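You operate a simulated robot arm through the tools that you are given. There is no shell and no other tool. Be economical: measure what you need, move in short steps, check, and stop when the job is done.

Carry out the task below with a simulated two-armed robot. There is one attempt and no reset: what you move stays moved.

TASK
Open the vent, set zones two and three by the job 316 card, run the load and open the hatch.
Fine: vent open and zone lamps green at the start; the hatch only after DONE.

It is judged by the outcome, as a careful person would: the job done as asked, and still so three seconds after it is handed in. It fails if anything else is knocked over, pushed out of place, dropped, spilled or broken.

THE ROBOT
Two 7-joint arms with two-finger parallel grippers on one trunk, on a base that drives. Base frame: it is fixed to the floor where the robot stands at the start and does not move with it; the origin is under the middle of the robot, x ahead of it, y to its left, z up. Units: mm, degrees, N and s.
The left shoulder is at the start at [50, 177, 1204], the right one opposite. With the tool pointing down near the work surface each hand reaches from about 100 to 640 mm from the robot's upright axis, wherever it stands, measured 20 degrees to its own side. Places, roughly: fan button [800, 0, 1100]; heat button [800, 0, 1000]; lehr hatch [800, -300, 1200]; lehr speed knob [800, -300, 700]; vent lever [800, 0, 1400]; zero button [800, 0, 1100]; zone one knob [800, 200, 700]. Payload 3.43 kg a hand.
The TCP of each hand is the grasp point between the finger pads, 34 mm short of the fingertips. In the tool frame z runs along the fingers and y along their closing line. The gripper opens to 128 mm. The fingers are 24 mm wide and 12 mm thick; the gripper's body (48 by 130 mm) begins 96 mm behind the TCP.
Orientation is that of the tool frame in the base frame, as [roll, pitch, yaw] about the fixed x, y, z axes, in that order (R = Rz(yaw) Ry(pitch) Rx(roll)). With the fingers straight down and closing along the base's y, the tool's x points along the base's -x, its y along +y and its z along -z.

THE INTERFACE
- The arms move only by the tool move_arm. It takes "left_series", "right_series" or both (then of equal length, played together; a hand with none holds still); each is one flat list of numbers, 7 for each row, row after row: the turn, a rotation vector about the base's x, y, z in rad, then the shift along the base's x, y, z in mm, then the gripper command, from -1 (fully open) to 1 (shut), values between in proportion. In form: [rx, ry, rz, dx, dy, dz, gripper, rx, ry, rz, dx, dy, dz, gripper, ...]. A call has 1 to 12 rows; each row is the pose to reach, as a shift and turn from the pose commanded when the call began. Rows are played at 5 a second. More than 50 mm and 8.6 degrees between two rows, or a gripper value outside its range, and nothing of the call is played. A pose out of reach is approached as far as the arm can. The call stops where the force on the tool passes 90 N (or 10 N more than at its start, if that is more) or the arm is blocked; 0.2 s more then pass. Each finger travels about 108 mm/s and halts on what it meets, pressing with about 23 N; the grip force reading is that of the motor and also rises with nothing between the fingers. The clock runs only during rows and for 0.2 s after the last one: add rows that repeat a pose to give the fingers time. It gives the time, the measured TCP pose, the force on the tool (base axes), the opening and the grip force at its end, in the units of the frame above (readings bear some noise), with the torque about the TCP (base axes, N m) and any sound that the robot's microphone picked up, and new pictures: "views" is both (left out), scene, wrist or none (wrist: the cameras of the hands that moved).
- Cameras (640 x 400 px; columns grow to the right, rows downward): "scene" is now at [151.4, -41.5, 1381.1]; the picture's right is [-0.45, -0.89, 0.00], its down [-0.39, 0.20, -0.90] and it looks along [0.80, -0.41, -0.44] (base axes); focal length 224 px, centre (320, 200). "left" rides on the left gripper at [76, 11, -160] in its tool frame; the picture's right is [-0.15, 0.99, 0.00], its down [-0.88, -0.13, -0.46] and it looks along [-0.45, -0.07, 0.89] (tool axes); focal length 234 px, centre (320, 200). "right" rides on the right gripper at [76, -11, -160] in its tool frame; the picture's right is [0.15, 0.99, 0.00], its down [-0.88, 0.13, -0.46] and it looks along [-0.45, 0.07, 0.89] (tool axes); focal length 234 px, centre (320, 200). There is no depth. A picture from a camera that has moved, and an enlarged one, comes with that camera's place and axes in the base frame and with its lens.
- slide_trunk(by): slides the trunk up (or, below 0, down) by that many mm; the arms and the scene camera ride with it, the base frame stays. It gives what a move gives, with no picture.
- base_move(legs): drives the robot by 1 to 6 legs, each [ahead, turn to the left] in mm and degrees, along the robot's own axes; the way and the turn of a leg run together, so that a leg with both is an arc; at most 1500 mm and 180 degrees a leg. The arms and the cameras ride along, it lands a little off, and it stops where it bumps. It gives what a move gives, and a new picture of the scene camera.
- aim_head(pan, tilt): turns the head with the scene camera to pan (to the left, within 80 degrees either way) and tilt (down, from -29 to 69), counted from straight ahead of the robot. It gives what a move gives, and a new picture of the scene camera.
- zoom(camera, box): a new picture of the part [left, top, right, bottom] of that camera's present view, enlarged. No time passes.
- close_job(): hands the job in; it is judged then, once.

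Work in short steps. Places have to be worked out from the pictures, the camera data and where the tool is seen: move nearer, look again, correct. Check each grasp and each placing, and mend what went wrong. You have 120 turns and 260 pictures in all, those below and enlarged ones among them. Open the grippers and draw the arms clear of the work before you hand the job in, unless the task says otherwise; then end with one line.

The tools are called after "Call:" as a command line: name --argument value ..., lists and objects as JSON in quotes. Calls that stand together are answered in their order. move_arm: Moves the arms, as the interface text tells. Its arguments: {"type":"object","properties":{"left_series":{"type":"array"},"right_series":{"type":"array"},"views":{"type":"string","enum":["both","scene","wrist","none"]}},"required":[]} The other tools are called the same way: slide_trunk (by) slides the trunk up or down; base_move (legs) drives the base; aim_head (pan, tilt) turns the head that bears the scene camera; zoom (camera, box) takes an enlarged picture of a part of a camera's view; close_job () hands the job in.

At the start:

```text
time: 0.0
left_ee_pos: [507.5, 17.9, 1000.1]
left_orientation: [-179.9, 0.0, -179.9]
left_contact_force: [-0.7, 0.2, -0.1]
left_torque: [0.01, 0.0, 0.0]
left_finger_gap: 127.8
left_grip_force: 0.1
right_ee_pos: [462.1, -396.5, 1000.6]
right_orientation: [179.9, 0.0, -180.0]
right_contact_force: [-0.1, -0.4, 0.3]
right_torque: [0.02, -0.01, 0.03]
right_finger_gap: 128.0
right_grip_force: 0.1
trunk travel left (down, up): [-375.0, 26.0]
robot x, y, heading: [-4.4, -0.2, 0.1]
head pan, tilt: [-26.8, 25.8]
```

scene: 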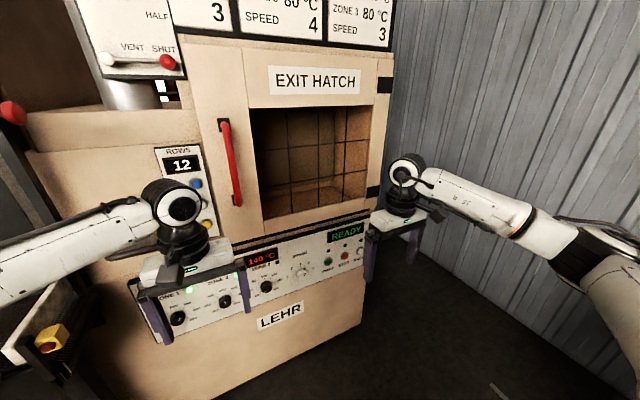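
right: 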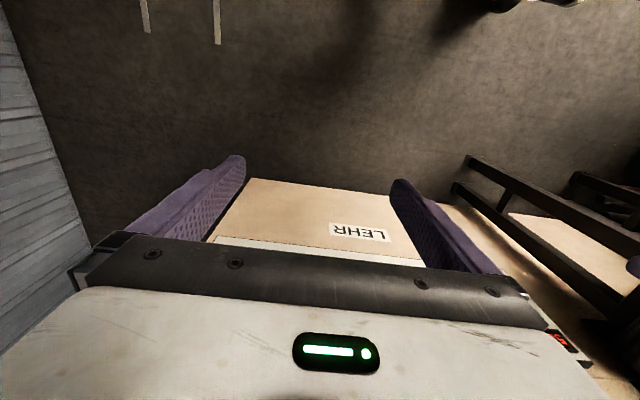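
left: 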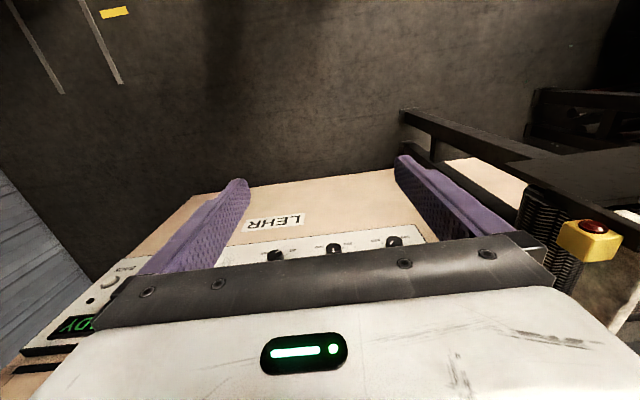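

I first look around: the cards above, then the rest of the machine.

Call:
aim_head --pan -15 --tilt -15

Call:
zoom --camera "scene" --box '[120, 200, 420, 387]'

```text
time: 1.1
left_ee_pos: [508.5, 17.4, 1001.5]
left_orientation: [-180.0, 0.0, -179.9]
left_contact_force: [-0.3, 0.1, 0.6]
left_torque: [0.01, 0.03, 0.01]
left_finger_gap: 128.1
left_grip_force: 0.0
right_ee_pos: [462.0, -396.7, 1000.3]
right_orientation: [180.0, -0.1, 180.0]
right_contact_force: [0.8, -1.3, 0.2]
right_torque: [0.02, 0.02, 0.0]
right_finger_gap: 128.1
right_grip_force: 0.0
trunk travel left (down, up): [-375.0, 26.0]
robot x, y, heading: [0.4, -0.3, 0.2]
head pan, tilt: [-15.0, -15.0]
camera scene: at [147.1, -21.0, 1445.2], right [-0.26, -0.97, 0.0], down [0.25, -0.07, -0.97], along [0.93, -0.25, 0.26], focal length 224 px, centre (320, 200)
```

scene: 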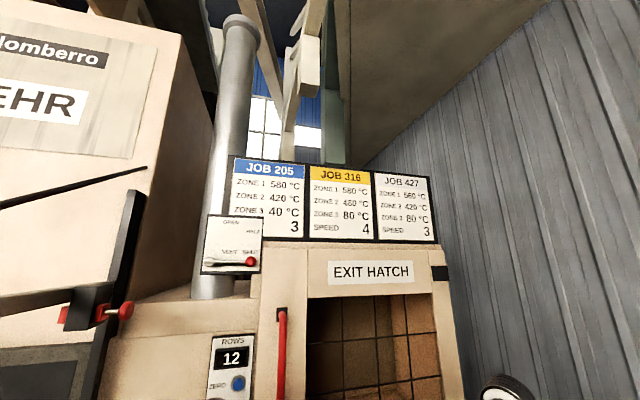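

```text
2.13 times, centred on (270, 294) of scene
camera zoom: at [147.1, -21.0, 1445.2], right [-0.26, -0.97, 0.0], down [0.25, -0.07, -0.97], along [0.93, -0.25, 0.26], focal length 478 px, centre (427, 0)
```

zoom: 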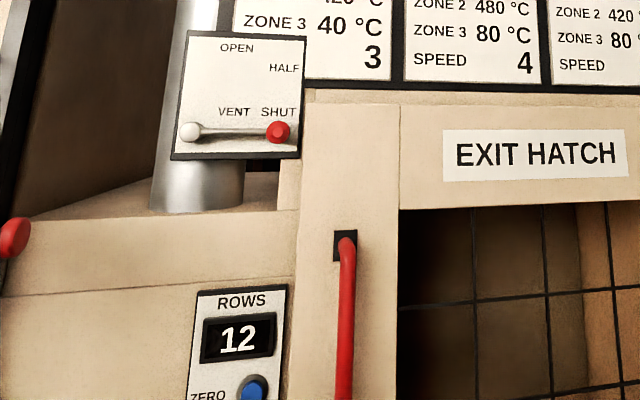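

Call:
zoom --camera "scene" --box '[200, 150, 440, 300]'

Call:
aim_head --pan -10 --tilt 40

Call:
zoom --camera "scene" --box '[120, 100, 440, 300]'

```text
2.67 times, centred on (320, 225) of scene
camera zoom: at [147.1, -21.0, 1445.2], right [-0.26, -0.97, 0.0], down [0.25, -0.07, -0.97], along [0.93, -0.25, 0.26], focal length 598 px, centre (320, 133)
```

zoom: 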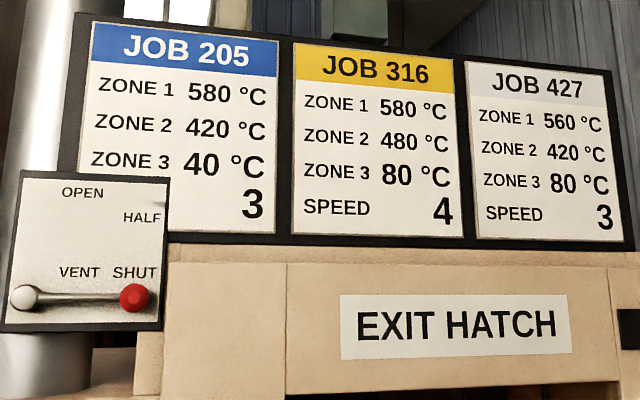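

```text
time: 2.3
left_ee_pos: [508.1, 18.0, 1001.0]
left_orientation: [180.0, 0.1, -179.9]
left_contact_force: [-0.1, 0.5, -0.7]
left_torque: [0.0, -0.02, 0.02]
left_finger_gap: 127.9
left_grip_force: 0.0
right_ee_pos: [463.4, -396.8, 1000.5]
right_orientation: [180.0, 0.0, 180.0]
right_contact_force: [0.7, 0.3, -0.9]
right_torque: [0.03, 0.04, 0.0]
right_finger_gap: 128.0
right_grip_force: 0.1
trunk travel left (down, up): [-375.0, 26.0]
robot x, y, heading: [1.1, 2.2, -0.2]
head pan, tilt: [-10.0, 40.0]
camera scene: at [153.0, -14.9, 1359.2], right [-0.17, -0.98, 0.0], down [-0.63, 0.11, -0.77], along [0.75, -0.13, -0.64], focal length 224 px, centre (320, 200)
```

scene: 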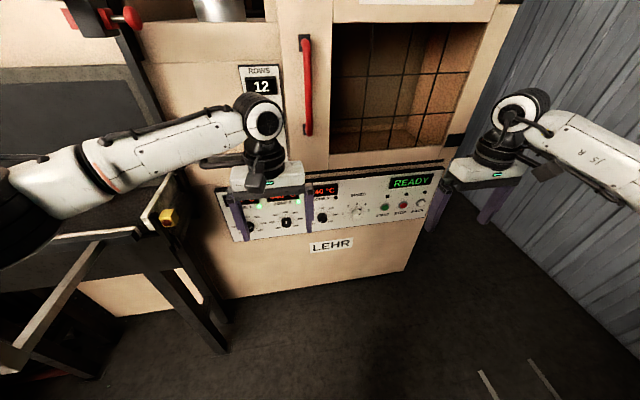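

```text
2.00 times, centred on (280, 200) of scene
camera zoom: at [153.0, -14.9, 1359.2], right [-0.17, -0.98, 0.0], down [-0.63, 0.11, -0.77], along [0.75, -0.13, -0.64], focal length 448 px, centre (400, 200)
```

zoom: 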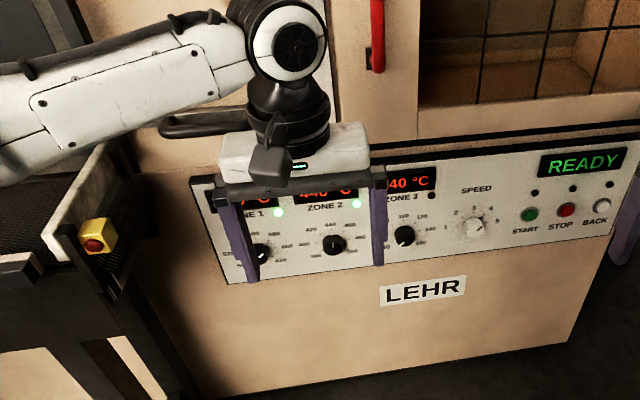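

The card for job 316 says zone 2 is 480 and zone 3 is 80, while the panel shows 440 and 140. The lever's red knob is near y≈-5, z≈1440. I turn both hands to point ahead and raise the left one, which also clears the view of the panel.

Call:
move_arm --left_series '[0, -0.143, 0, 0, 0, 30, -1, 0, -0.286, 0, 0, 0, 60, -1, 0, -0.429, 0, 0, 0, 90, -1, 0, -0.572, 0, 0, 0, 120, -1, 0, -0.715, 0, 0, 0, 150, -1, 0, -0.858, 0, 0, 0, 180, -1, 0, -1.0, 0, 0, 0, 210, -1, 0, -1.143, 0, 0, 0, 240, -1, 0, -1.286, 0, 0, 0, 270, -1, 0, -1.429, 0, 0, 0, 300, -1, 0, -1.571, 0, 0, 0, 330, -1]' --right_series '[0, -0.143, 0, 0, 0, 0, -1, 0, -0.286, 0, 0, 0, 0, -1, 0, -0.429, 0, 0, 0, 0, -1, 0, -0.572, 0, 0, 0, 0, -1, 0, -0.715, 0, 0, 0, 0, -1, 0, -0.858, 0, 0, 0, 0, -1, 0, -1.0, 0, 0, 0, 0, -1, 0, -1.143, 0, 0, 0, 0, -1, 0, -1.286, 0, 0, 0, 0, -1, 0, -1.429, 0, 0, 0, 0, -1, 0, -1.571, 0, 0, 0, 0, -1]' --views "both"

```text
time: 4.7
left_ee_pos: [511.4, 20.4, 1328.3]
left_orientation: [-104.3, 89.9, -104.5]
left_contact_force: [0.7, -0.2, 0.0]
left_torque: [-0.01, 0.02, 0.02]
left_finger_gap: 127.7
left_grip_force: 0.0
right_ee_pos: [413.6, -421.1, 1031.1]
right_orientation: [-146.5, 89.8, -146.3]
right_contact_force: [0.6, -0.2, -0.8]
right_torque: [0.0, -0.03, 0.0]
right_finger_gap: 128.2
right_grip_force: 0.1
right hand out of reach, approached as far as the arm can: row 8, 9, 10, 11
trunk travel left (down, up): [-375.0, 26.0]
robot x, y, heading: [-1.5, -0.2, 0.0]
head pan, tilt: [-10.0, 40.0]
camera scene: at [155.7, -13.6, 1358.8], right [-0.17, -0.98, 0.0], down [-0.64, 0.11, -0.76], along [0.75, -0.13, -0.64], focal length 224 px, centre (320, 200)
camera right: at [252.3, -433.1, 955.4], right [0.0, 0.99, -0.15], down [-0.45, 0.13, 0.88], along [0.89, 0.07, 0.45], focal length 234 px, centre (320, 200)
camera left: at [351.3, 31.0, 1254.5], right [0.0, 0.99, 0.14], down [-0.46, -0.13, 0.88], along [0.89, -0.06, 0.45], focal length 234 px, centre (320, 200)
```

scene: 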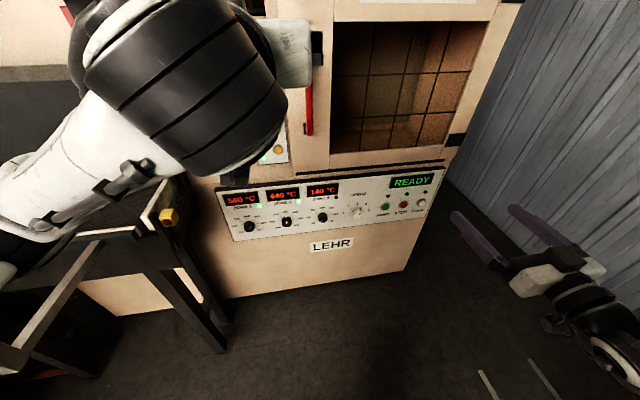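
right: 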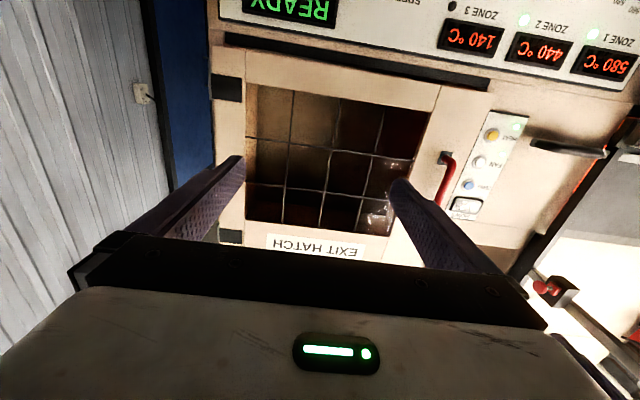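
left: 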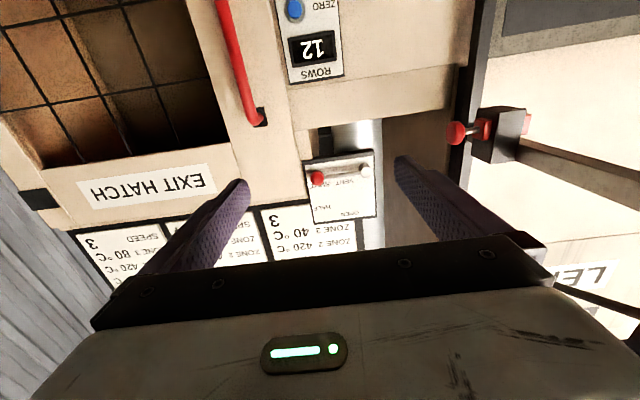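

The panel now reads 580/440/140, with zone 3's lamp dark. By triangulation the vent knob is about (830,-2,1441) and its pivot about (832,105,1441). I check the free floor ahead before driving closer.

Call:
zoom --camera "scene" --box '[200, 160, 440, 260]'

Call:
aim_head --pan 20 --tilt 60

```text
2.67 times, centred on (320, 210) of scene
camera zoom: at [155.7, -13.6, 1358.8], right [-0.17, -0.98, 0.0], down [-0.64, 0.11, -0.76], along [0.75, -0.13, -0.64], focal length 598 px, centre (320, 173)
```

zoom: 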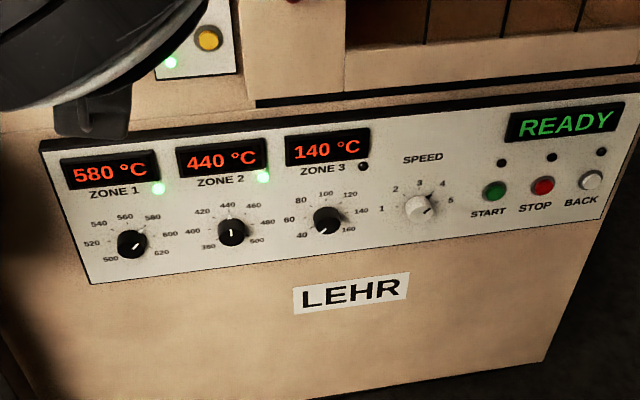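

```text
time: 5.7
left_ee_pos: [508.4, 18.0, 1330.3]
left_orientation: [-119.1, 89.8, -119.0]
left_contact_force: [0.0, -0.5, 0.9]
left_torque: [0.01, -0.02, -0.01]
left_finger_gap: 127.9
left_grip_force: 0.0
right_ee_pos: [410.2, -423.4, 1028.7]
right_orientation: [-178.2, 89.5, -178.1]
right_contact_force: [0.5, 1.0, -0.7]
right_torque: [0.0, -0.03, 0.01]
right_finger_gap: 128.0
right_grip_force: 0.1
trunk travel left (down, up): [-375.0, 26.0]
robot x, y, heading: [-0.1, 1.7, -0.0]
head pan, tilt: [20.0, 60.0]
camera scene: at [131.9, 22.6, 1332.4], right [0.34, -0.94, 0.0], down [-0.81, -0.3, -0.5], along [0.47, 0.17, -0.87], focal length 224 px, centre (320, 200)
```

scene: 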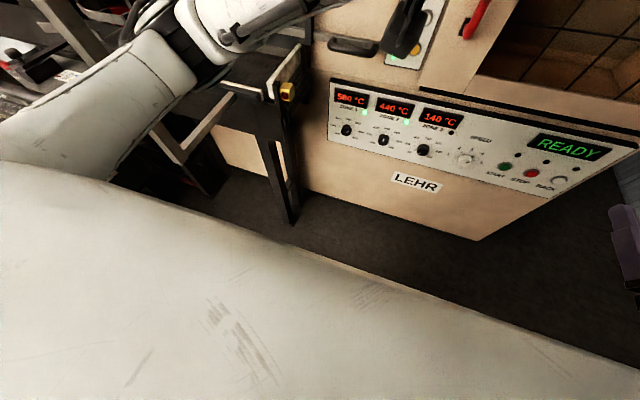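

There is open floor ahead; the table leg is at about (640,410). I drive 170 mm forward and look at the panel.

Call:
base_move --legs '[[170, 0]]'

Call:
aim_head --pan -20 --tilt 10

```text
time: 7.1
left_ee_pos: [675.7, 17.7, 1329.3]
left_orientation: [-112.7, 89.9, -112.9]
left_contact_force: [0.1, -0.3, -1.0]
left_torque: [0.0, 0.01, -0.04]
left_finger_gap: 128.1
left_grip_force: 0.0
right_ee_pos: [579.5, -424.2, 1029.9]
right_orientation: [173.5, 89.8, 173.5]
right_contact_force: [-0.5, 0.3, -0.2]
right_torque: [0.03, 0.0, -0.03]
right_finger_gap: 128.1
right_grip_force: 0.1
trunk travel left (down, up): [-375.0, 26.0]
robot x, y, heading: [167.5, 1.9, 0.1]
head pan, tilt: [20.0, 60.0]
camera scene: at [299.5, 22.6, 1332.3], right [0.34, -0.94, 0.0], down [-0.81, -0.3, -0.5], along [0.47, 0.17, -0.87], focal length 224 px, centre (320, 200)
```

scene: 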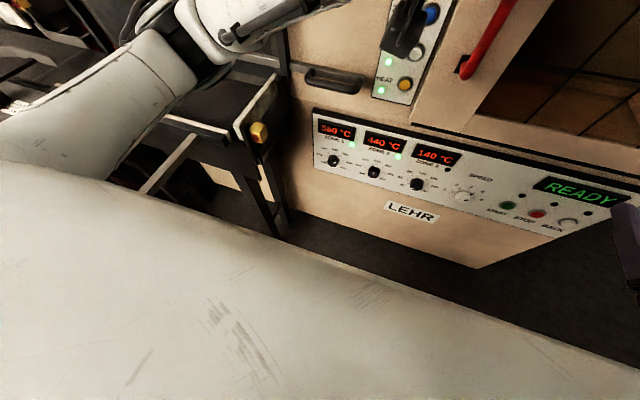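

```text
time: 8.3
left_ee_pos: [675.0, 17.9, 1331.2]
left_orientation: [93.3, 90.0, 93.3]
left_contact_force: [-0.3, -0.5, 0.0]
left_torque: [0.01, -0.01, 0.01]
left_finger_gap: 127.9
left_grip_force: 0.1
right_ee_pos: [578.0, -423.8, 1029.9]
right_orientation: [171.8, 89.9, 171.9]
right_contact_force: [0.3, 0.7, 0.6]
right_torque: [0.0, 0.02, -0.01]
right_finger_gap: 128.3
right_grip_force: 0.0
trunk travel left (down, up): [-375.0, 26.0]
robot x, y, heading: [166.8, -1.2, 0.2]
head pan, tilt: [-20.0, 10.0]
camera scene: at [323.5, -32.0, 1406.8], right [-0.34, -0.94, 0.0], down [-0.16, 0.06, -0.98], along [0.93, -0.34, -0.17], focal length 224 px, centre (320, 200)
```

scene: 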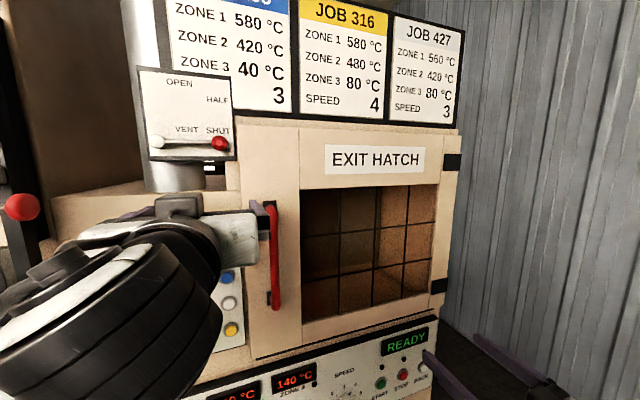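

I close the left fingers, bring them level under the lever's rod (y≈25, z≈1405), and approach partway.

Call:
move_arm --left_series '[0, 0, 0, 0, 4, 40, 1, 0, 0, 0, 0, 7, 74, 1, 0, 0, 0, 40, 7, 74, 1, 0, 0, 0, 80, 7, 74, 1, 0, 0, 0, 100, 7, 74, 1]'

```text
time: 9.5
left_ee_pos: [774.1, 25.0, 1404.3]
left_orientation: [-73.5, 89.9, -73.5]
left_contact_force: [0.1, 0.6, -0.4]
left_torque: [-0.03, 0.02, 0.0]
left_finger_gap: 0.4
left_grip_force: 23.0
right_ee_pos: [578.1, -423.9, 1031.8]
right_orientation: [174.5, 89.9, 174.5]
right_contact_force: [0.2, 0.3, 0.5]
right_torque: [0.0, -0.05, 0.02]
right_finger_gap: 127.9
right_grip_force: 0.0
trunk travel left (down, up): [-375.0, 26.0]
robot x, y, heading: [166.4, -0.7, 0.2]
head pan, tilt: [-20.0, 10.0]
camera scene: at [323.6, -32.0, 1406.8], right [-0.34, -0.94, 0.0], down [-0.16, 0.06, -0.98], along [0.93, -0.34, -0.17], focal length 224 px, centre (320, 200)
camera left: at [614.6, 36.7, 1329.0], right [0.0, 0.99, 0.15], down [-0.46, -0.13, 0.88], along [0.89, -0.07, 0.45], focal length 234 px, centre (320, 200)
```

scene: 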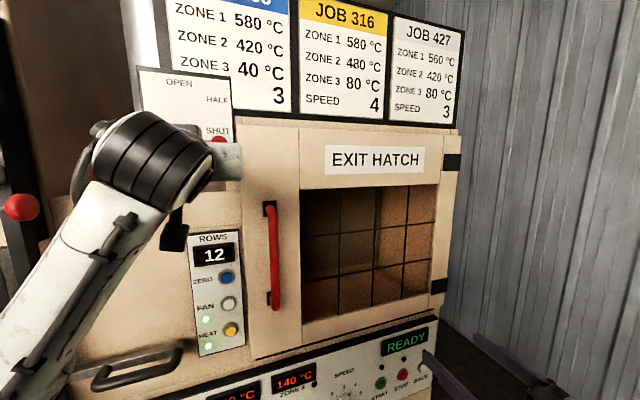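
left: 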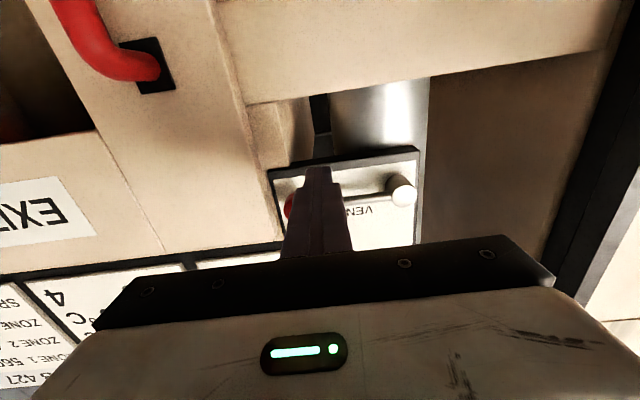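

Tips are at x≈808, below the rod. I go 27 mm farther in and 10 up.

Call:
move_arm --left_series '[0, 0, 0, 15, -3, 0, 1, 0, 0, 0, 27, -3, 0, 1, 0, 0, 0, 27, -3, 10, 1]' --views "wrist"

Call:
zoom --camera "left" --box '[240, 120, 440, 245]'

```text
time: 10.3
left_ee_pos: [800.6, 22.2, 1414.0]
left_orientation: [-54.7, 89.9, -54.7]
left_contact_force: [-0.6, 0.0, -0.7]
left_torque: [-0.03, 0.0, 0.01]
left_finger_gap: 0.3
left_grip_force: 23.4
right_ee_pos: [577.3, -423.7, 1032.0]
right_orientation: [167.5, 89.9, 167.5]
right_contact_force: [0.3, 0.4, -0.7]
right_torque: [0.01, -0.01, 0.0]
right_finger_gap: 128.2
right_grip_force: 0.0
trunk travel left (down, up): [-375.0, 26.0]
robot x, y, heading: [168.7, 3.1, -0.0]
head pan, tilt: [-20.0, 10.0]
camera left: at [641.4, 33.0, 1339.7], right [0.0, 0.99, 0.15], down [-0.46, -0.13, 0.88], along [0.89, -0.07, 0.45], focal length 234 px, centre (320, 200)
```

left: 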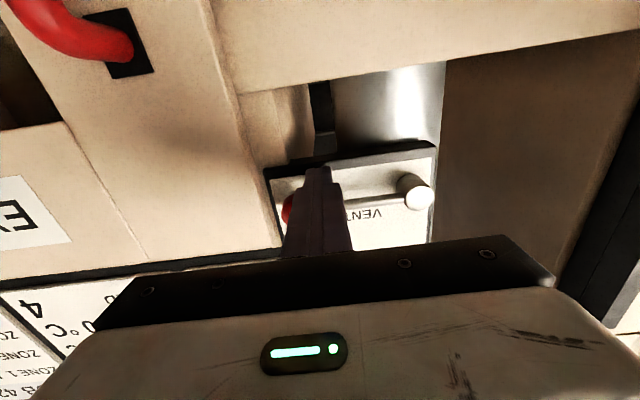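

```text
3.20 times, centred on (340, 182) of left
camera zoom: at [641.4, 33.0, 1339.7], right [0.0, 0.99, 0.15], down [-0.46, -0.13, 0.88], along [0.89, -0.07, 0.45], focal length 749 px, centre (256, 256)
```

zoom: 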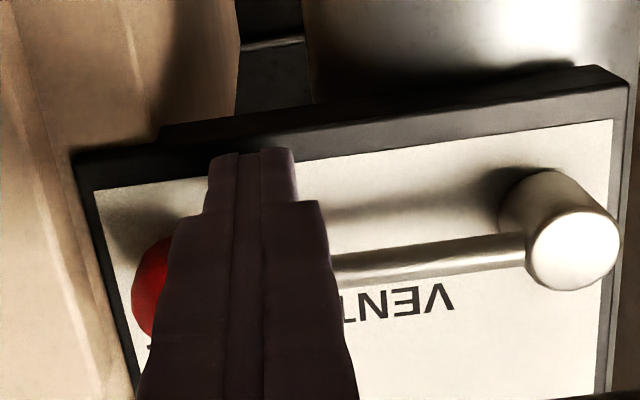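

Fingers are under the rod without touching. I push the lever up along its arc to about 45° and look.

Call:
move_arm --left_series '[0, 0, 0, 0, 0, 10, 1, 0, 0, 0, 0, -1, 21, 1, 0, 0, 0, 0, -2, 32, 1, 0, 0, 0, 0, 0, 43, 1, 0, 0, 0, 0, 2, 54, 1, 0, 0, 0, 0, 7, 64, 1, 0, 0, 0, 0, 12, 74, 1]'

```text
time: 11.9
left_ee_pos: [801.7, 33.3, 1487.3]
left_orientation: [-162.8, 89.8, -163.1]
left_contact_force: [-3.2, -1.9, -6.9]
left_torque: [-0.1, 0.11, 0.02]
left_finger_gap: 0.0
left_grip_force: 22.9
right_ee_pos: [577.9, -423.5, 1031.4]
right_orientation: [163.3, 89.9, 163.4]
right_contact_force: [0.4, -0.1, 0.2]
right_torque: [-0.01, -0.02, 0.0]
right_finger_gap: 127.8
right_grip_force: 0.1
trunk travel left (down, up): [-375.0, 26.0]
robot x, y, heading: [162.6, 0.7, -0.1]
head pan, tilt: [-20.0, 10.0]
camera scene: at [323.5, -32.4, 1406.7], right [-0.34, -0.94, 0.0], down [-0.16, 0.06, -0.98], along [0.93, -0.34, -0.17], focal length 224 px, centre (320, 200)
camera left: at [642.0, 44.3, 1413.7], right [0.0, 0.99, 0.15], down [-0.45, -0.13, 0.88], along [0.89, -0.07, 0.45], focal length 234 px, centre (320, 200)
```

scene: 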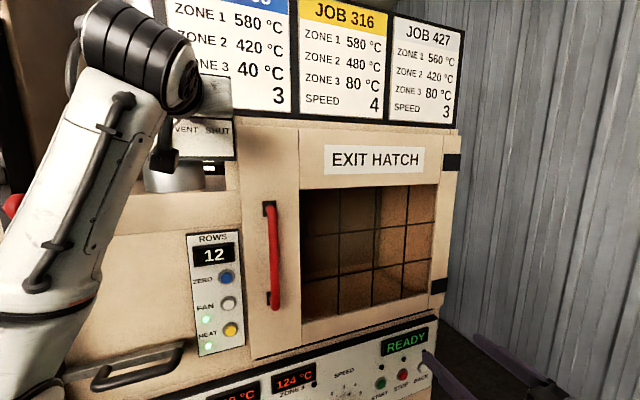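
left: 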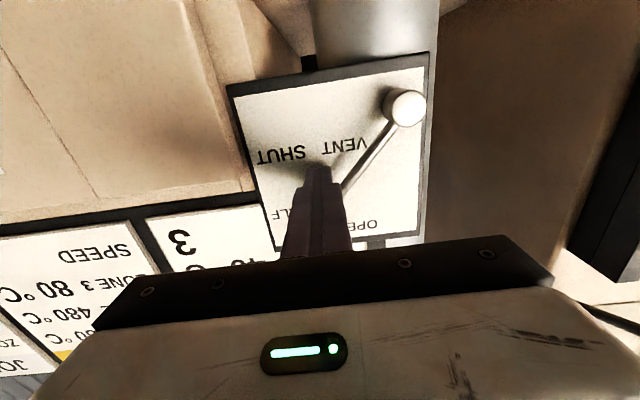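

The lever follows and is at about half. I continue along the arc to open.

Call:
move_arm --left_series '[0, 0, 0, 0, 7, 9, 1, 0, 0, 0, 0, 15, 17, 1, 0, 0, 0, 0, 24, 24, 1, 0, 0, 0, 0, 34, 30, 1, 0, 0, 0, 0, 44, 34, 1, 0, 0, 0, 0, 53, 36, 1, 0, 0, 0, 0, 57, 36, 1]'

```text
time: 13.5
left_ee_pos: [802.1, 89.3, 1520.5]
left_orientation: [174.8, 89.3, 174.5]
left_contact_force: [-14.5, -7.1, -27.3]
left_torque: [-0.21, 0.46, -0.03]
left_finger_gap: 0.1
left_grip_force: 23.0
right_ee_pos: [578.3, -424.1, 1030.7]
right_orientation: [-35.5, 90.0, -35.5]
right_contact_force: [-1.0, 0.0, -0.2]
right_torque: [-0.01, 0.02, 0.02]
right_finger_gap: 127.9
right_grip_force: 0.0
trunk travel left (down, up): [-375.0, 26.0]
robot x, y, heading: [164.4, -2.9, 0.0]
head pan, tilt: [-20.0, 10.0]
camera scene: at [323.5, -33.3, 1406.6], right [-0.34, -0.94, 0.0], down [-0.16, 0.06, -0.98], along [0.93, -0.34, -0.17], focal length 224 px, centre (320, 200)
camera left: at [641.7, 99.9, 1447.6], right [0.01, 0.99, 0.15], down [-0.45, -0.13, 0.89], along [0.9, -0.07, 0.44], focal length 234 px, centre (320, 200)
```

scene: 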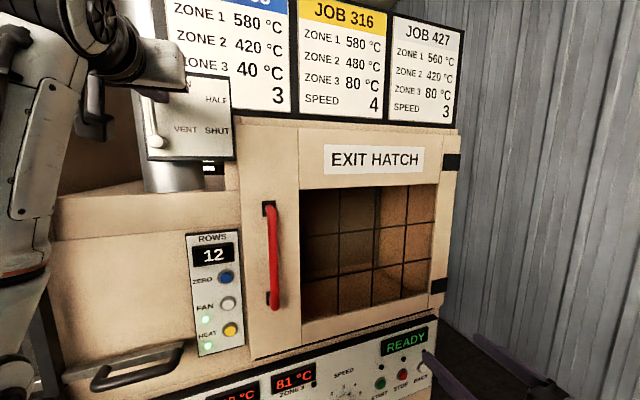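
left: 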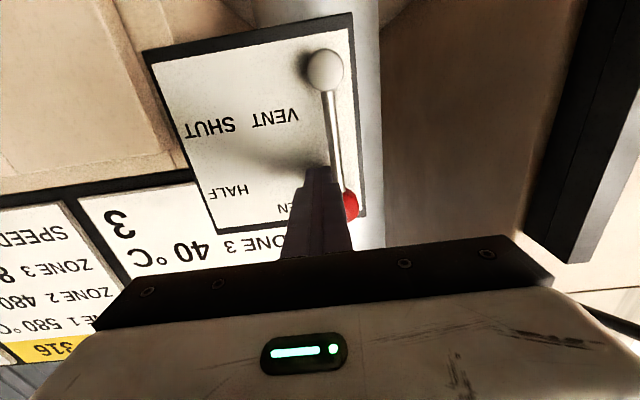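

The lever stands vertical at OPEN. I back the left hand away sideways and out, then check it stays.

Call:
move_arm --left_series '[0, 0, 0, 0, -12, 0, 1, 0, 0, 0, -40, -20, 0, 1, 0, 0, 0, -85, -20, 0, 1, 0, 0, 0, -130, -20, -30, 1]' --views "wrist"

Call:
aim_head --pan -20 --tilt 40

Call:
zoom --camera "scene" --box '[120, 150, 440, 350]'

```text
refused: row 4 steps farther than a row can; nothing moved
```

```text
time: 14.4
left_ee_pos: [803.5, 88.1, 1520.4]
left_orientation: [178.1, 89.3, 177.8]
left_contact_force: [-12.3, -11.2, -25.8]
left_torque: [-0.13, 0.43, -0.09]
left_finger_gap: 0.0
left_grip_force: 22.7
right_ee_pos: [578.2, -424.9, 1031.4]
right_orientation: [135.0, 89.9, 135.0]
right_contact_force: [0.5, -1.1, -0.4]
right_torque: [-0.01, -0.02, -0.01]
right_finger_gap: 127.9
right_grip_force: 0.1
trunk travel left (down, up): [-375.0, 26.0]
robot x, y, heading: [165.3, -1.3, -0.0]
head pan, tilt: [-20.0, 40.0]
camera scene: at [316.6, -31.3, 1359.0], right [-0.34, -0.94, 0.0], down [-0.6, 0.22, -0.77], along [0.72, -0.26, -0.64], focal length 224 px, centre (320, 200)
```

scene: 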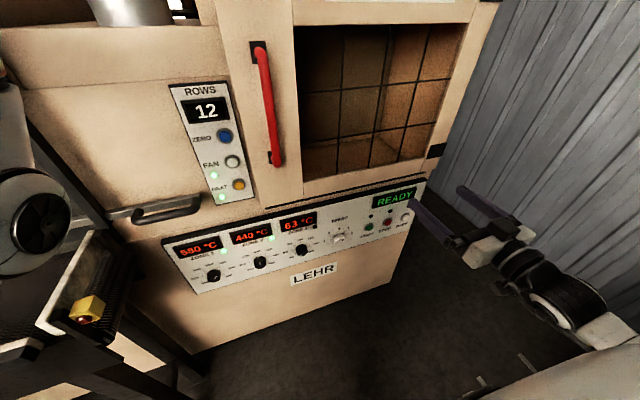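

```text
2.00 times, centred on (280, 250) of scene
camera zoom: at [316.6, -31.3, 1359.0], right [-0.34, -0.94, 0.0], down [-0.6, 0.22, -0.77], along [0.72, -0.26, -0.64], focal length 448 px, centre (400, 100)
```

zoom: 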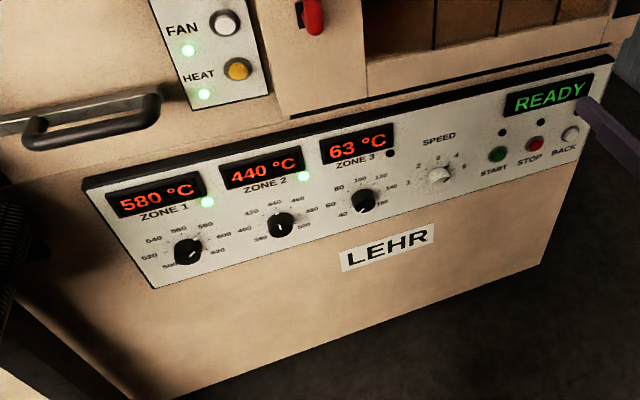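

The zone 3 reading now falls to 63, so its knob appears set at 40. I redo the retreat with shorter steps.

Call:
move_arm --left_series '[0, 0, 0, 0, -12, 0, 1, 0, 0, 0, -40, -20, 0, 1, 0, 0, 0, -80, -20, 0, 1, 0, 0, 0, -115, -20, -20, 1, 0, 0, 0, -145, -20, -50, 1]' --views "wrist"

Call:
aim_head --pan 0 --tilt 50

Call:
zoom --camera "scene" --box '[160, 120, 400, 270]'

```text
time: 15.7
left_ee_pos: [653.4, 71.5, 1473.1]
left_orientation: [-60.3, 89.9, -60.2]
left_contact_force: [-0.1, -0.6, 0.5]
left_torque: [-0.01, -0.02, -0.03]
left_finger_gap: 0.0
left_grip_force: 23.0
right_ee_pos: [577.5, -423.0, 1032.0]
right_orientation: [170.1, 89.9, 170.1]
right_contact_force: [-0.4, -0.2, 1.1]
right_torque: [-0.01, 0.0, -0.04]
right_finger_gap: 128.0
right_grip_force: 0.1
trunk travel left (down, up): [-375.0, 26.0]
robot x, y, heading: [167.0, -4.2, 0.1]
head pan, tilt: [-20.0, 40.0]
camera left: at [494.3, 82.6, 1397.1], right [0.0, 0.99, 0.14], down [-0.46, -0.13, 0.88], along [0.89, -0.07, 0.45], focal length 234 px, centre (320, 200)
```

left: 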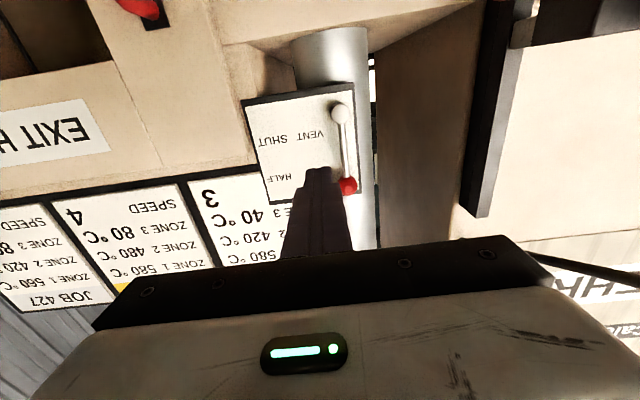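

```text
time: 16.5
left_ee_pos: [654.3, 72.0, 1472.9]
left_orientation: [-81.3, 90.0, -81.4]
left_contact_force: [0.1, -0.5, 0.0]
left_torque: [0.01, 0.01, 0.01]
left_finger_gap: 0.2
left_grip_force: 22.3
right_ee_pos: [577.1, -424.2, 1032.4]
right_orientation: [171.0, 89.9, 171.2]
right_contact_force: [0.2, -0.4, 0.3]
right_torque: [0.0, 0.0, 0.0]
right_finger_gap: 128.1
right_grip_force: 0.1
trunk travel left (down, up): [-375.0, 26.0]
robot x, y, heading: [167.6, 1.3, 0.2]
head pan, tilt: [0.0, 50.0]
camera scene: at [313.1, -0.5, 1345.1], right [0.0, -1.0, 0.0], down [-0.77, 0.0, -0.64], along [0.64, 0.0, -0.77], focal length 224 px, centre (320, 200)
```

scene: 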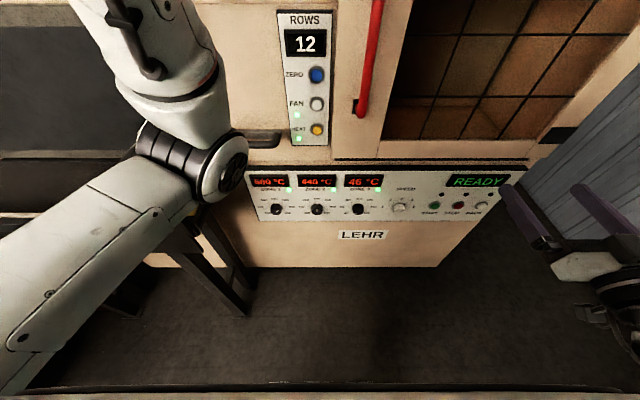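

```text
2.67 times, centred on (280, 195) of scene
camera zoom: at [313.1, -0.5, 1345.1], right [0.0, -1.0, 0.0], down [-0.77, 0.0, -0.64], along [0.64, 0.0, -0.77], focal length 598 px, centre (427, 213)
```

zoom: 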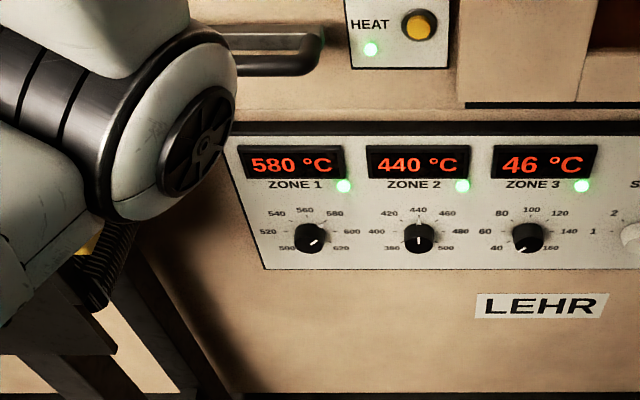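

All three lamps are green and the vent is open. From the dials, 20° equals 45° of turn, so zone 2 (440→480) and zone 3 (40→80) each need 90° clockwise. I pull the left hand back, then lower the trunk so the right hand can work the panel.

Call:
move_arm --left_series '[0, 0, 0, -40, 10, 0, 1, 0, 0, 0, -80, 25, 0, 1, 0, 0, 0, -110, 40, 0, 1, 0, 0, 0, -140, 50, 0, 1]' --views "scene"

Call:
slide_trunk --by -120

Call:
aim_head --pan 0 --tilt 45

```text
time: 17.5
left_ee_pos: [629.0, 118.3, 1466.7]
left_orientation: [81.8, 89.8, 84.0]
left_contact_force: [0.3, 0.0, -0.4]
left_torque: [-0.02, 0.0, -0.01]
left_finger_gap: 0.0
left_grip_force: 23.0
left hand out of reach, approached as far as the arm can: row 1, 2, 3, 4
right_ee_pos: [577.8, -423.2, 1031.6]
right_orientation: [171.1, 90.0, 171.1]
right_contact_force: [0.6, 0.7, 0.2]
right_torque: [0.01, -0.01, 0.01]
right_finger_gap: 127.9
right_grip_force: 0.1
trunk travel left (down, up): [-375.0, 26.0]
robot x, y, heading: [163.1, -1.4, -0.2]
head pan, tilt: [0.0, 50.0]
camera scene: at [313.1, -0.3, 1345.0], right [0.0, -1.0, 0.0], down [-0.77, 0.0, -0.64], along [0.64, 0.0, -0.77], focal length 224 px, centre (320, 200)
```

scene: 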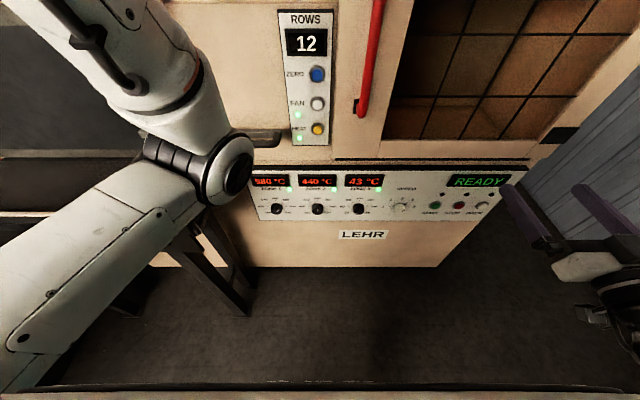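

```text
time: 19.0
left_ee_pos: [627.4, 117.6, 1349.2]
left_orientation: [18.6, 89.6, 20.9]
left_contact_force: [-0.9, -0.1, -0.2]
left_torque: [-0.04, 0.04, 0.0]
left_finger_gap: 0.0
left_grip_force: 22.9
right_ee_pos: [578.5, -424.0, 912.1]
right_orientation: [177.7, 89.9, 177.7]
right_contact_force: [-0.7, -0.1, 0.1]
right_torque: [-0.02, 0.03, 0.03]
right_finger_gap: 127.7
right_grip_force: 0.0
trunk travel left (down, up): [-255.0, 146.0]
robot x, y, heading: [165.7, -0.7, -0.1]
head pan, tilt: [0.0, 50.0]
```

```text
time: 19.6
left_ee_pos: [628.5, 117.1, 1347.7]
left_orientation: [33.3, 89.7, 35.5]
left_contact_force: [0.0, -1.1, -0.1]
left_torque: [0.03, -0.01, -0.01]
left_finger_gap: 0.3
left_grip_force: 22.7
right_ee_pos: [579.3, -424.9, 910.8]
right_orientation: [170.4, 89.9, 170.4]
right_contact_force: [0.7, -0.3, -0.1]
right_torque: [0.0, 0.01, -0.03]
right_finger_gap: 128.2
right_grip_force: 0.1
trunk travel left (down, up): [-255.0, 146.0]
robot x, y, heading: [168.5, -3.5, -0.0]
head pan, tilt: [0.0, 45.0]
camera scene: at [317.4, -0.2, 1231.9], right [0.0, -1.0, 0.0], down [-0.71, 0.0, -0.71], along [0.71, 0.0, -0.71], focal length 224 px, centre (320, 200)
```

scene: 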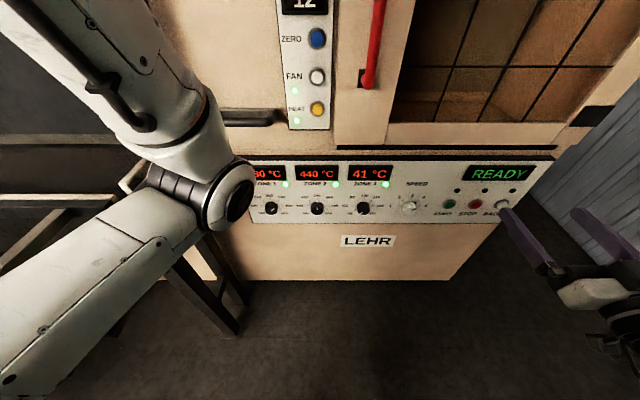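

Refined fix: zone 2 knob ≈ (796, 10, 718), zone 3 knob ≈ (796, -133, 718). I bring the right hand before zone 3, gap about 60 mm, 100 mm short of it.

Call:
move_arm --right_series '[0, 0, 0, 10, 40, -25, -0.5, 0, 0, 0, 20, 80, -50, -0.3, 0, 0, 0, 30, 120, -75, -0.2, 0, 0, 0, 40, 160, -100, -0.1, 0, 0, 0, 50, 200, -125, -0.1, 0, 0, 0, 60, 240, -150, -0.1, 0, 0, 0, 75, 275, -175, -0.1, 0, 0, 0, 85, 291, -191, -0.1]'

Call:
zoom --camera "right" --box '[200, 0, 440, 150]'

```text
time: 21.4
left_ee_pos: [628.5, 116.5, 1346.6]
left_orientation: [62.3, 89.7, 64.6]
left_contact_force: [-0.2, -1.0, 0.8]
left_torque: [0.03, 0.0, -0.04]
left_finger_gap: 0.0
left_grip_force: 23.1
right_ee_pos: [578.1, -422.9, 911.7]
right_orientation: [172.1, 89.9, 171.9]
right_contact_force: [0.0, 0.4, 0.2]
right_torque: [0.0, -0.01, -0.01]
right_finger_gap: 70.5
right_grip_force: 0.0
right hand out of reach, approached as far as the arm can: row 1, 2, 3, 4, 5, 6, 7, 8
trunk travel left (down, up): [-255.0, 146.0]
robot x, y, heading: [165.3, 0.9, -0.0]
head pan, tilt: [0.0, 45.0]
camera scene: at [317.4, -0.2, 1231.9], right [0.0, -1.0, 0.0], down [-0.71, 0.0, -0.71], along [0.71, 0.0, -0.71], focal length 224 px, centre (320, 200)
camera right: at [417.1, -434.7, 836.0], right [0.0, 0.99, -0.15], down [-0.45, 0.13, 0.88], along [0.89, 0.07, 0.45], focal length 234 px, centre (320, 200)
```

scene: 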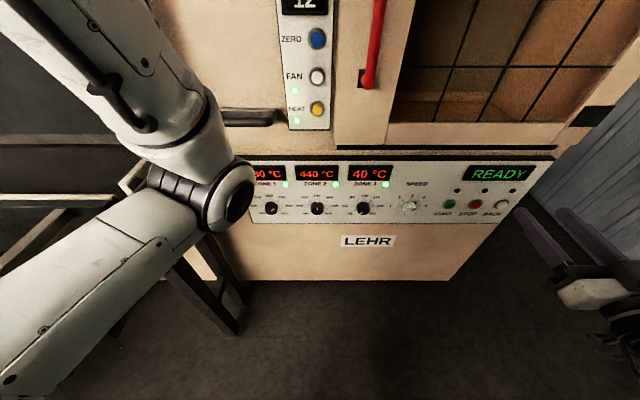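
right: 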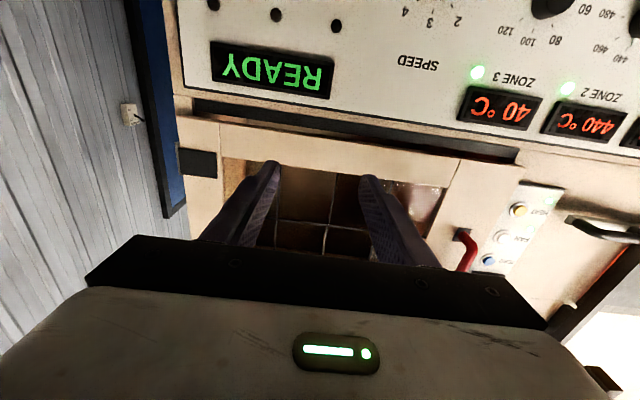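

```text
2.67 times, centred on (320, 75) of right
camera zoom: at [417.1, -434.7, 836.0], right [0.0, 0.99, -0.15], down [-0.45, 0.13, 0.88], along [0.89, 0.07, 0.45], focal length 624 px, centre (320, 533)
```

zoom: 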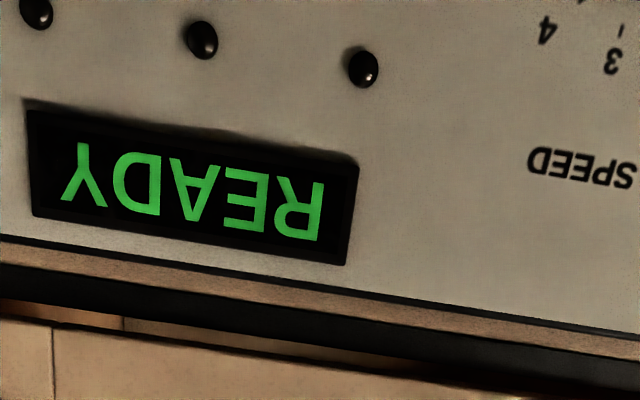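

The right arm is stuck at a fold limit. I try moving it straight forward and inwards with a little pitch back down to free it.

Call:
move_arm --right_series '[0, 0.14, 0, 20, 0, 0, -0.1, 0, 0.28, 0, 40, 0, 0, -0.1, 0, 0.42, 0, 40, 0, 0, -0.1, 0, 0.56, 0, 40, 0, 0, -0.1]'

```text
time: 22.4
left_ee_pos: [628.1, 116.7, 1347.3]
left_orientation: [52.6, 89.8, 54.9]
left_contact_force: [-0.2, 0.8, -0.3]
left_torque: [0.0, 0.0, -0.01]
left_finger_gap: 0.0
left_grip_force: 23.1
right_ee_pos: [620.0, -419.1, 912.1]
right_orientation: [179.8, 57.7, -180.0]
right_contact_force: [0.0, 0.9, -1.1]
right_torque: [-0.03, 0.04, -0.01]
right_finger_gap: 70.6
right_grip_force: 0.2
trunk travel left (down, up): [-255.0, 146.0]
robot x, y, heading: [167.3, -2.6, 0.3]
head pan, tilt: [0.0, 45.0]
camera scene: at [317.6, -0.1, 1231.8], right [0.0, -1.0, 0.0], down [-0.71, 0.0, -0.71], along [0.71, 0.0, -0.71], focal length 224 px, centre (320, 200)
camera right: at [444.2, -431.2, 933.6], right [-0.08, 0.99, -0.12], down [0.09, 0.13, 0.99], along [0.99, 0.07, -0.1], focal length 234 px, centre (320, 200)
```

scene: 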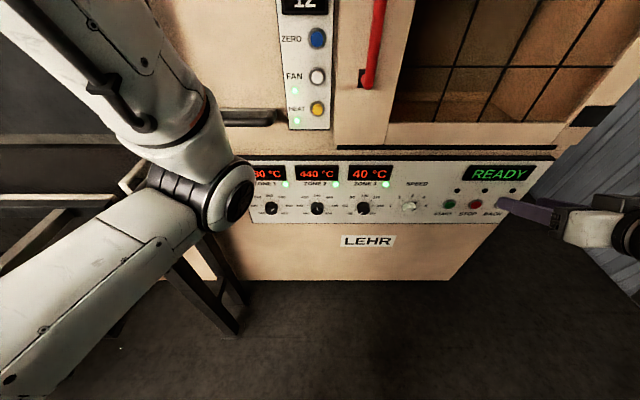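
right: 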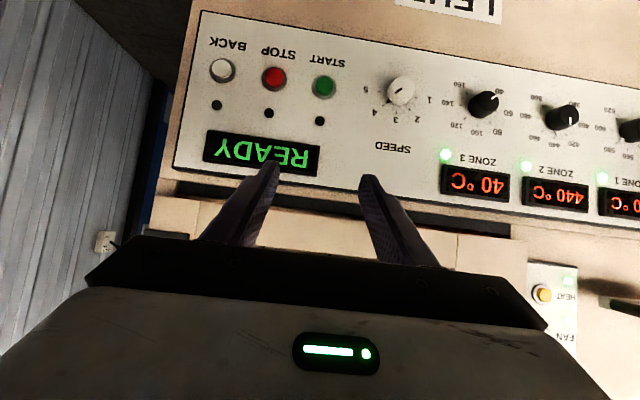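

Freed, with a good view of the panel. I zoom for the pointers and speed setting.

Call:
zoom --camera "right" --box '[360, 40, 640, 215]'

```text
2.29 times, centred on (500, 128) of right
camera zoom: at [444.2, -431.2, 933.6], right [-0.08, 0.99, -0.12], down [0.09, 0.13, 0.99], along [0.99, 0.07, -0.1], focal length 535 px, centre (-91, 366)
```

zoom: 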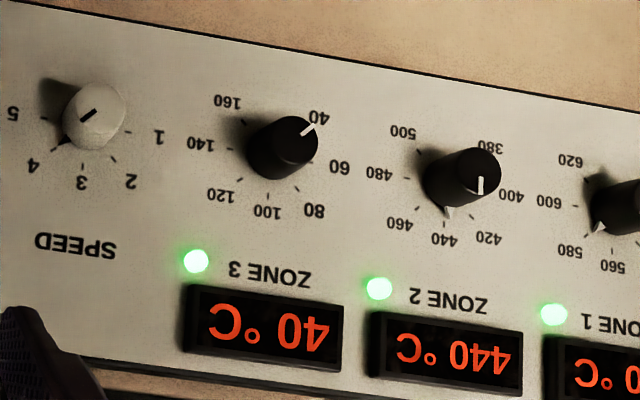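

Speed is already on 4, so only zones 2 and 3 need turning. I bring the right hand in front of zone 3, levelling it on the way.

Call:
move_arm --right_series '[0, 0, 0, 5, 40, -20, -0.1, 0, 0, 0, 10, 80, -45, -0.1, 0, 0, 0, 20, 120, -70, -0.1, 0, 0, 0, 30, 160, -95, -0.1, 0, 0, 0, 40, 200, -120, -0.1, 0, 0, 0, 50, 240, -145, -0.1, 0, 0, 0, 60, 270, -175, -0.1, 0, -0.14, 0, 70, 286, -200, -0.1, 0, -0.28, 0, 80, 286, -207, -0.1, 0, -0.42, 0, 90, 286, -207, -0.1, 0, -0.56, 0, 95, 286, -207, -0.1]'

```text
time: 24.8
left_ee_pos: [627.9, 116.9, 1347.7]
left_orientation: [45.9, 89.7, 48.3]
left_contact_force: [0.6, 0.0, -0.2]
left_torque: [0.02, 0.03, 0.01]
left_finger_gap: 0.0
left_grip_force: 22.9
right_ee_pos: [699.3, -21.2, 808.5]
right_orientation: [-178.8, 87.3, 177.4]
right_contact_force: [-0.1, -0.3, 0.2]
right_torque: [-0.02, 0.0, 0.0]
right_finger_gap: 70.4
right_grip_force: 0.1
right hand out of reach, approached as far as the arm can: row 2, 3, 4, 5, 6, 7, 8, 9, 10, 11
trunk travel left (down, up): [-255.0, 146.0]
robot x, y, heading: [165.0, -4.0, -0.2]
head pan, tilt: [0.0, 45.0]
camera scene: at [317.3, 0.0, 1231.9], right [0.0, -1.0, 0.0], down [-0.71, 0.0, -0.71], along [0.71, 0.0, -0.71], focal length 224 px, centre (320, 200)
camera right: at [535.5, -21.8, 740.8], right [0.06, 0.99, -0.15], down [-0.4, 0.16, 0.9], along [0.91, 0.01, 0.41], focal length 234 px, centre (320, 200)
```

scene: 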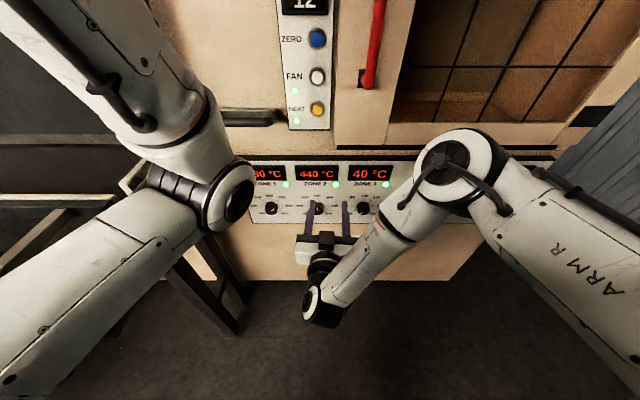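
right: 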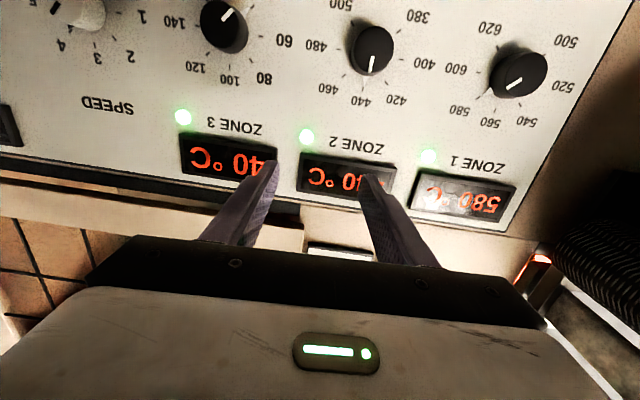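

The hand got to (699,-21,808), limited by shoulder height. The cap of zone 2 works out at about (805, 9, 692), zone 3 at (805, -137, 690). I lower the trunk 115 more; the left elbow stays clear of the table by about 70 mm.

Call:
slide_trunk --by -60

Call:
aim_head --pan 5 --tilt 45

```text
time: 25.8
left_ee_pos: [627.7, 117.0, 1287.4]
left_orientation: [48.3, 89.7, 50.7]
left_contact_force: [0.2, -0.2, -0.4]
left_torque: [0.02, 0.01, 0.0]
left_finger_gap: 0.3
left_grip_force: 23.2
right_ee_pos: [699.5, -20.7, 748.9]
right_orientation: [-178.5, 87.0, 177.9]
right_contact_force: [0.5, 0.0, 0.4]
right_torque: [0.01, 0.02, -0.07]
right_finger_gap: 70.4
right_grip_force: 0.0
trunk travel left (down, up): [-195.0, 206.0]
robot x, y, heading: [168.0, -1.5, -0.2]
head pan, tilt: [0.0, 45.0]
```

```text
time: 26.5
left_ee_pos: [628.9, 117.0, 1286.7]
left_orientation: [50.0, 89.8, 52.3]
left_contact_force: [-0.8, 0.0, 0.3]
left_torque: [-0.02, 0.0, 0.02]
left_finger_gap: 0.0
left_grip_force: 22.6
right_ee_pos: [700.5, -20.6, 749.1]
right_orientation: [-178.4, 87.0, 178.0]
right_contact_force: [0.1, -1.2, -0.4]
right_torque: [-0.04, 0.04, -0.01]
right_finger_gap: 70.2
right_grip_force: 0.0
trunk travel left (down, up): [-195.0, 206.0]
robot x, y, heading: [168.1, 0.1, -0.1]
head pan, tilt: [5.0, 45.0]
camera scene: at [317.1, 6.8, 1171.9], right [0.09, -1.0, 0.0], down [-0.7, -0.06, -0.71], along [0.7, 0.06, -0.71], focal length 224 px, centre (320, 200)
```

scene: 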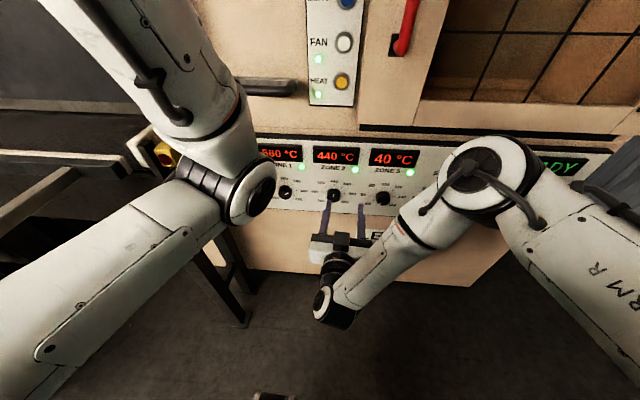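

I try a small right-hand move toward zone 2 to see how the commanded pose relates to the measured one.

Call:
move_arm --right_series '[0, 0, 0, 0, 10, -20, -0.1, 0, 0, 0, 0, 20, -40, -0.1]' --views "wrist"

```text
time: 27.1
left_ee_pos: [626.7, 116.5, 1287.6]
left_orientation: [48.4, 89.8, 50.7]
left_contact_force: [0.2, 0.0, 0.3]
left_torque: [-0.03, 0.01, -0.01]
left_finger_gap: 0.0
left_grip_force: 22.8
right_ee_pos: [696.7, 7.2, 718.6]
right_orientation: [-178.3, 86.8, 177.6]
right_contact_force: [-0.1, -0.2, 0.1]
right_torque: [0.02, 0.04, 0.02]
right_finger_gap: 70.5
right_grip_force: 0.1
right hand out of reach, approached as far as the arm can: row 1, 2
trunk travel left (down, up): [-195.0, 206.0]
robot x, y, heading: [166.8, 3.9, 0.1]
head pan, tilt: [5.0, 45.0]
camera right: at [531.7, 7.3, 652.1], right [0.06, 0.99, -0.15], down [-0.4, 0.16, 0.9], along [0.92, 0.0, 0.4], focal length 234 px, centre (320, 200)
```

right: 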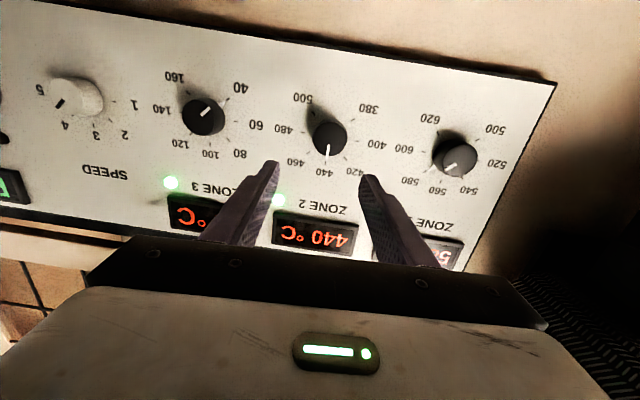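

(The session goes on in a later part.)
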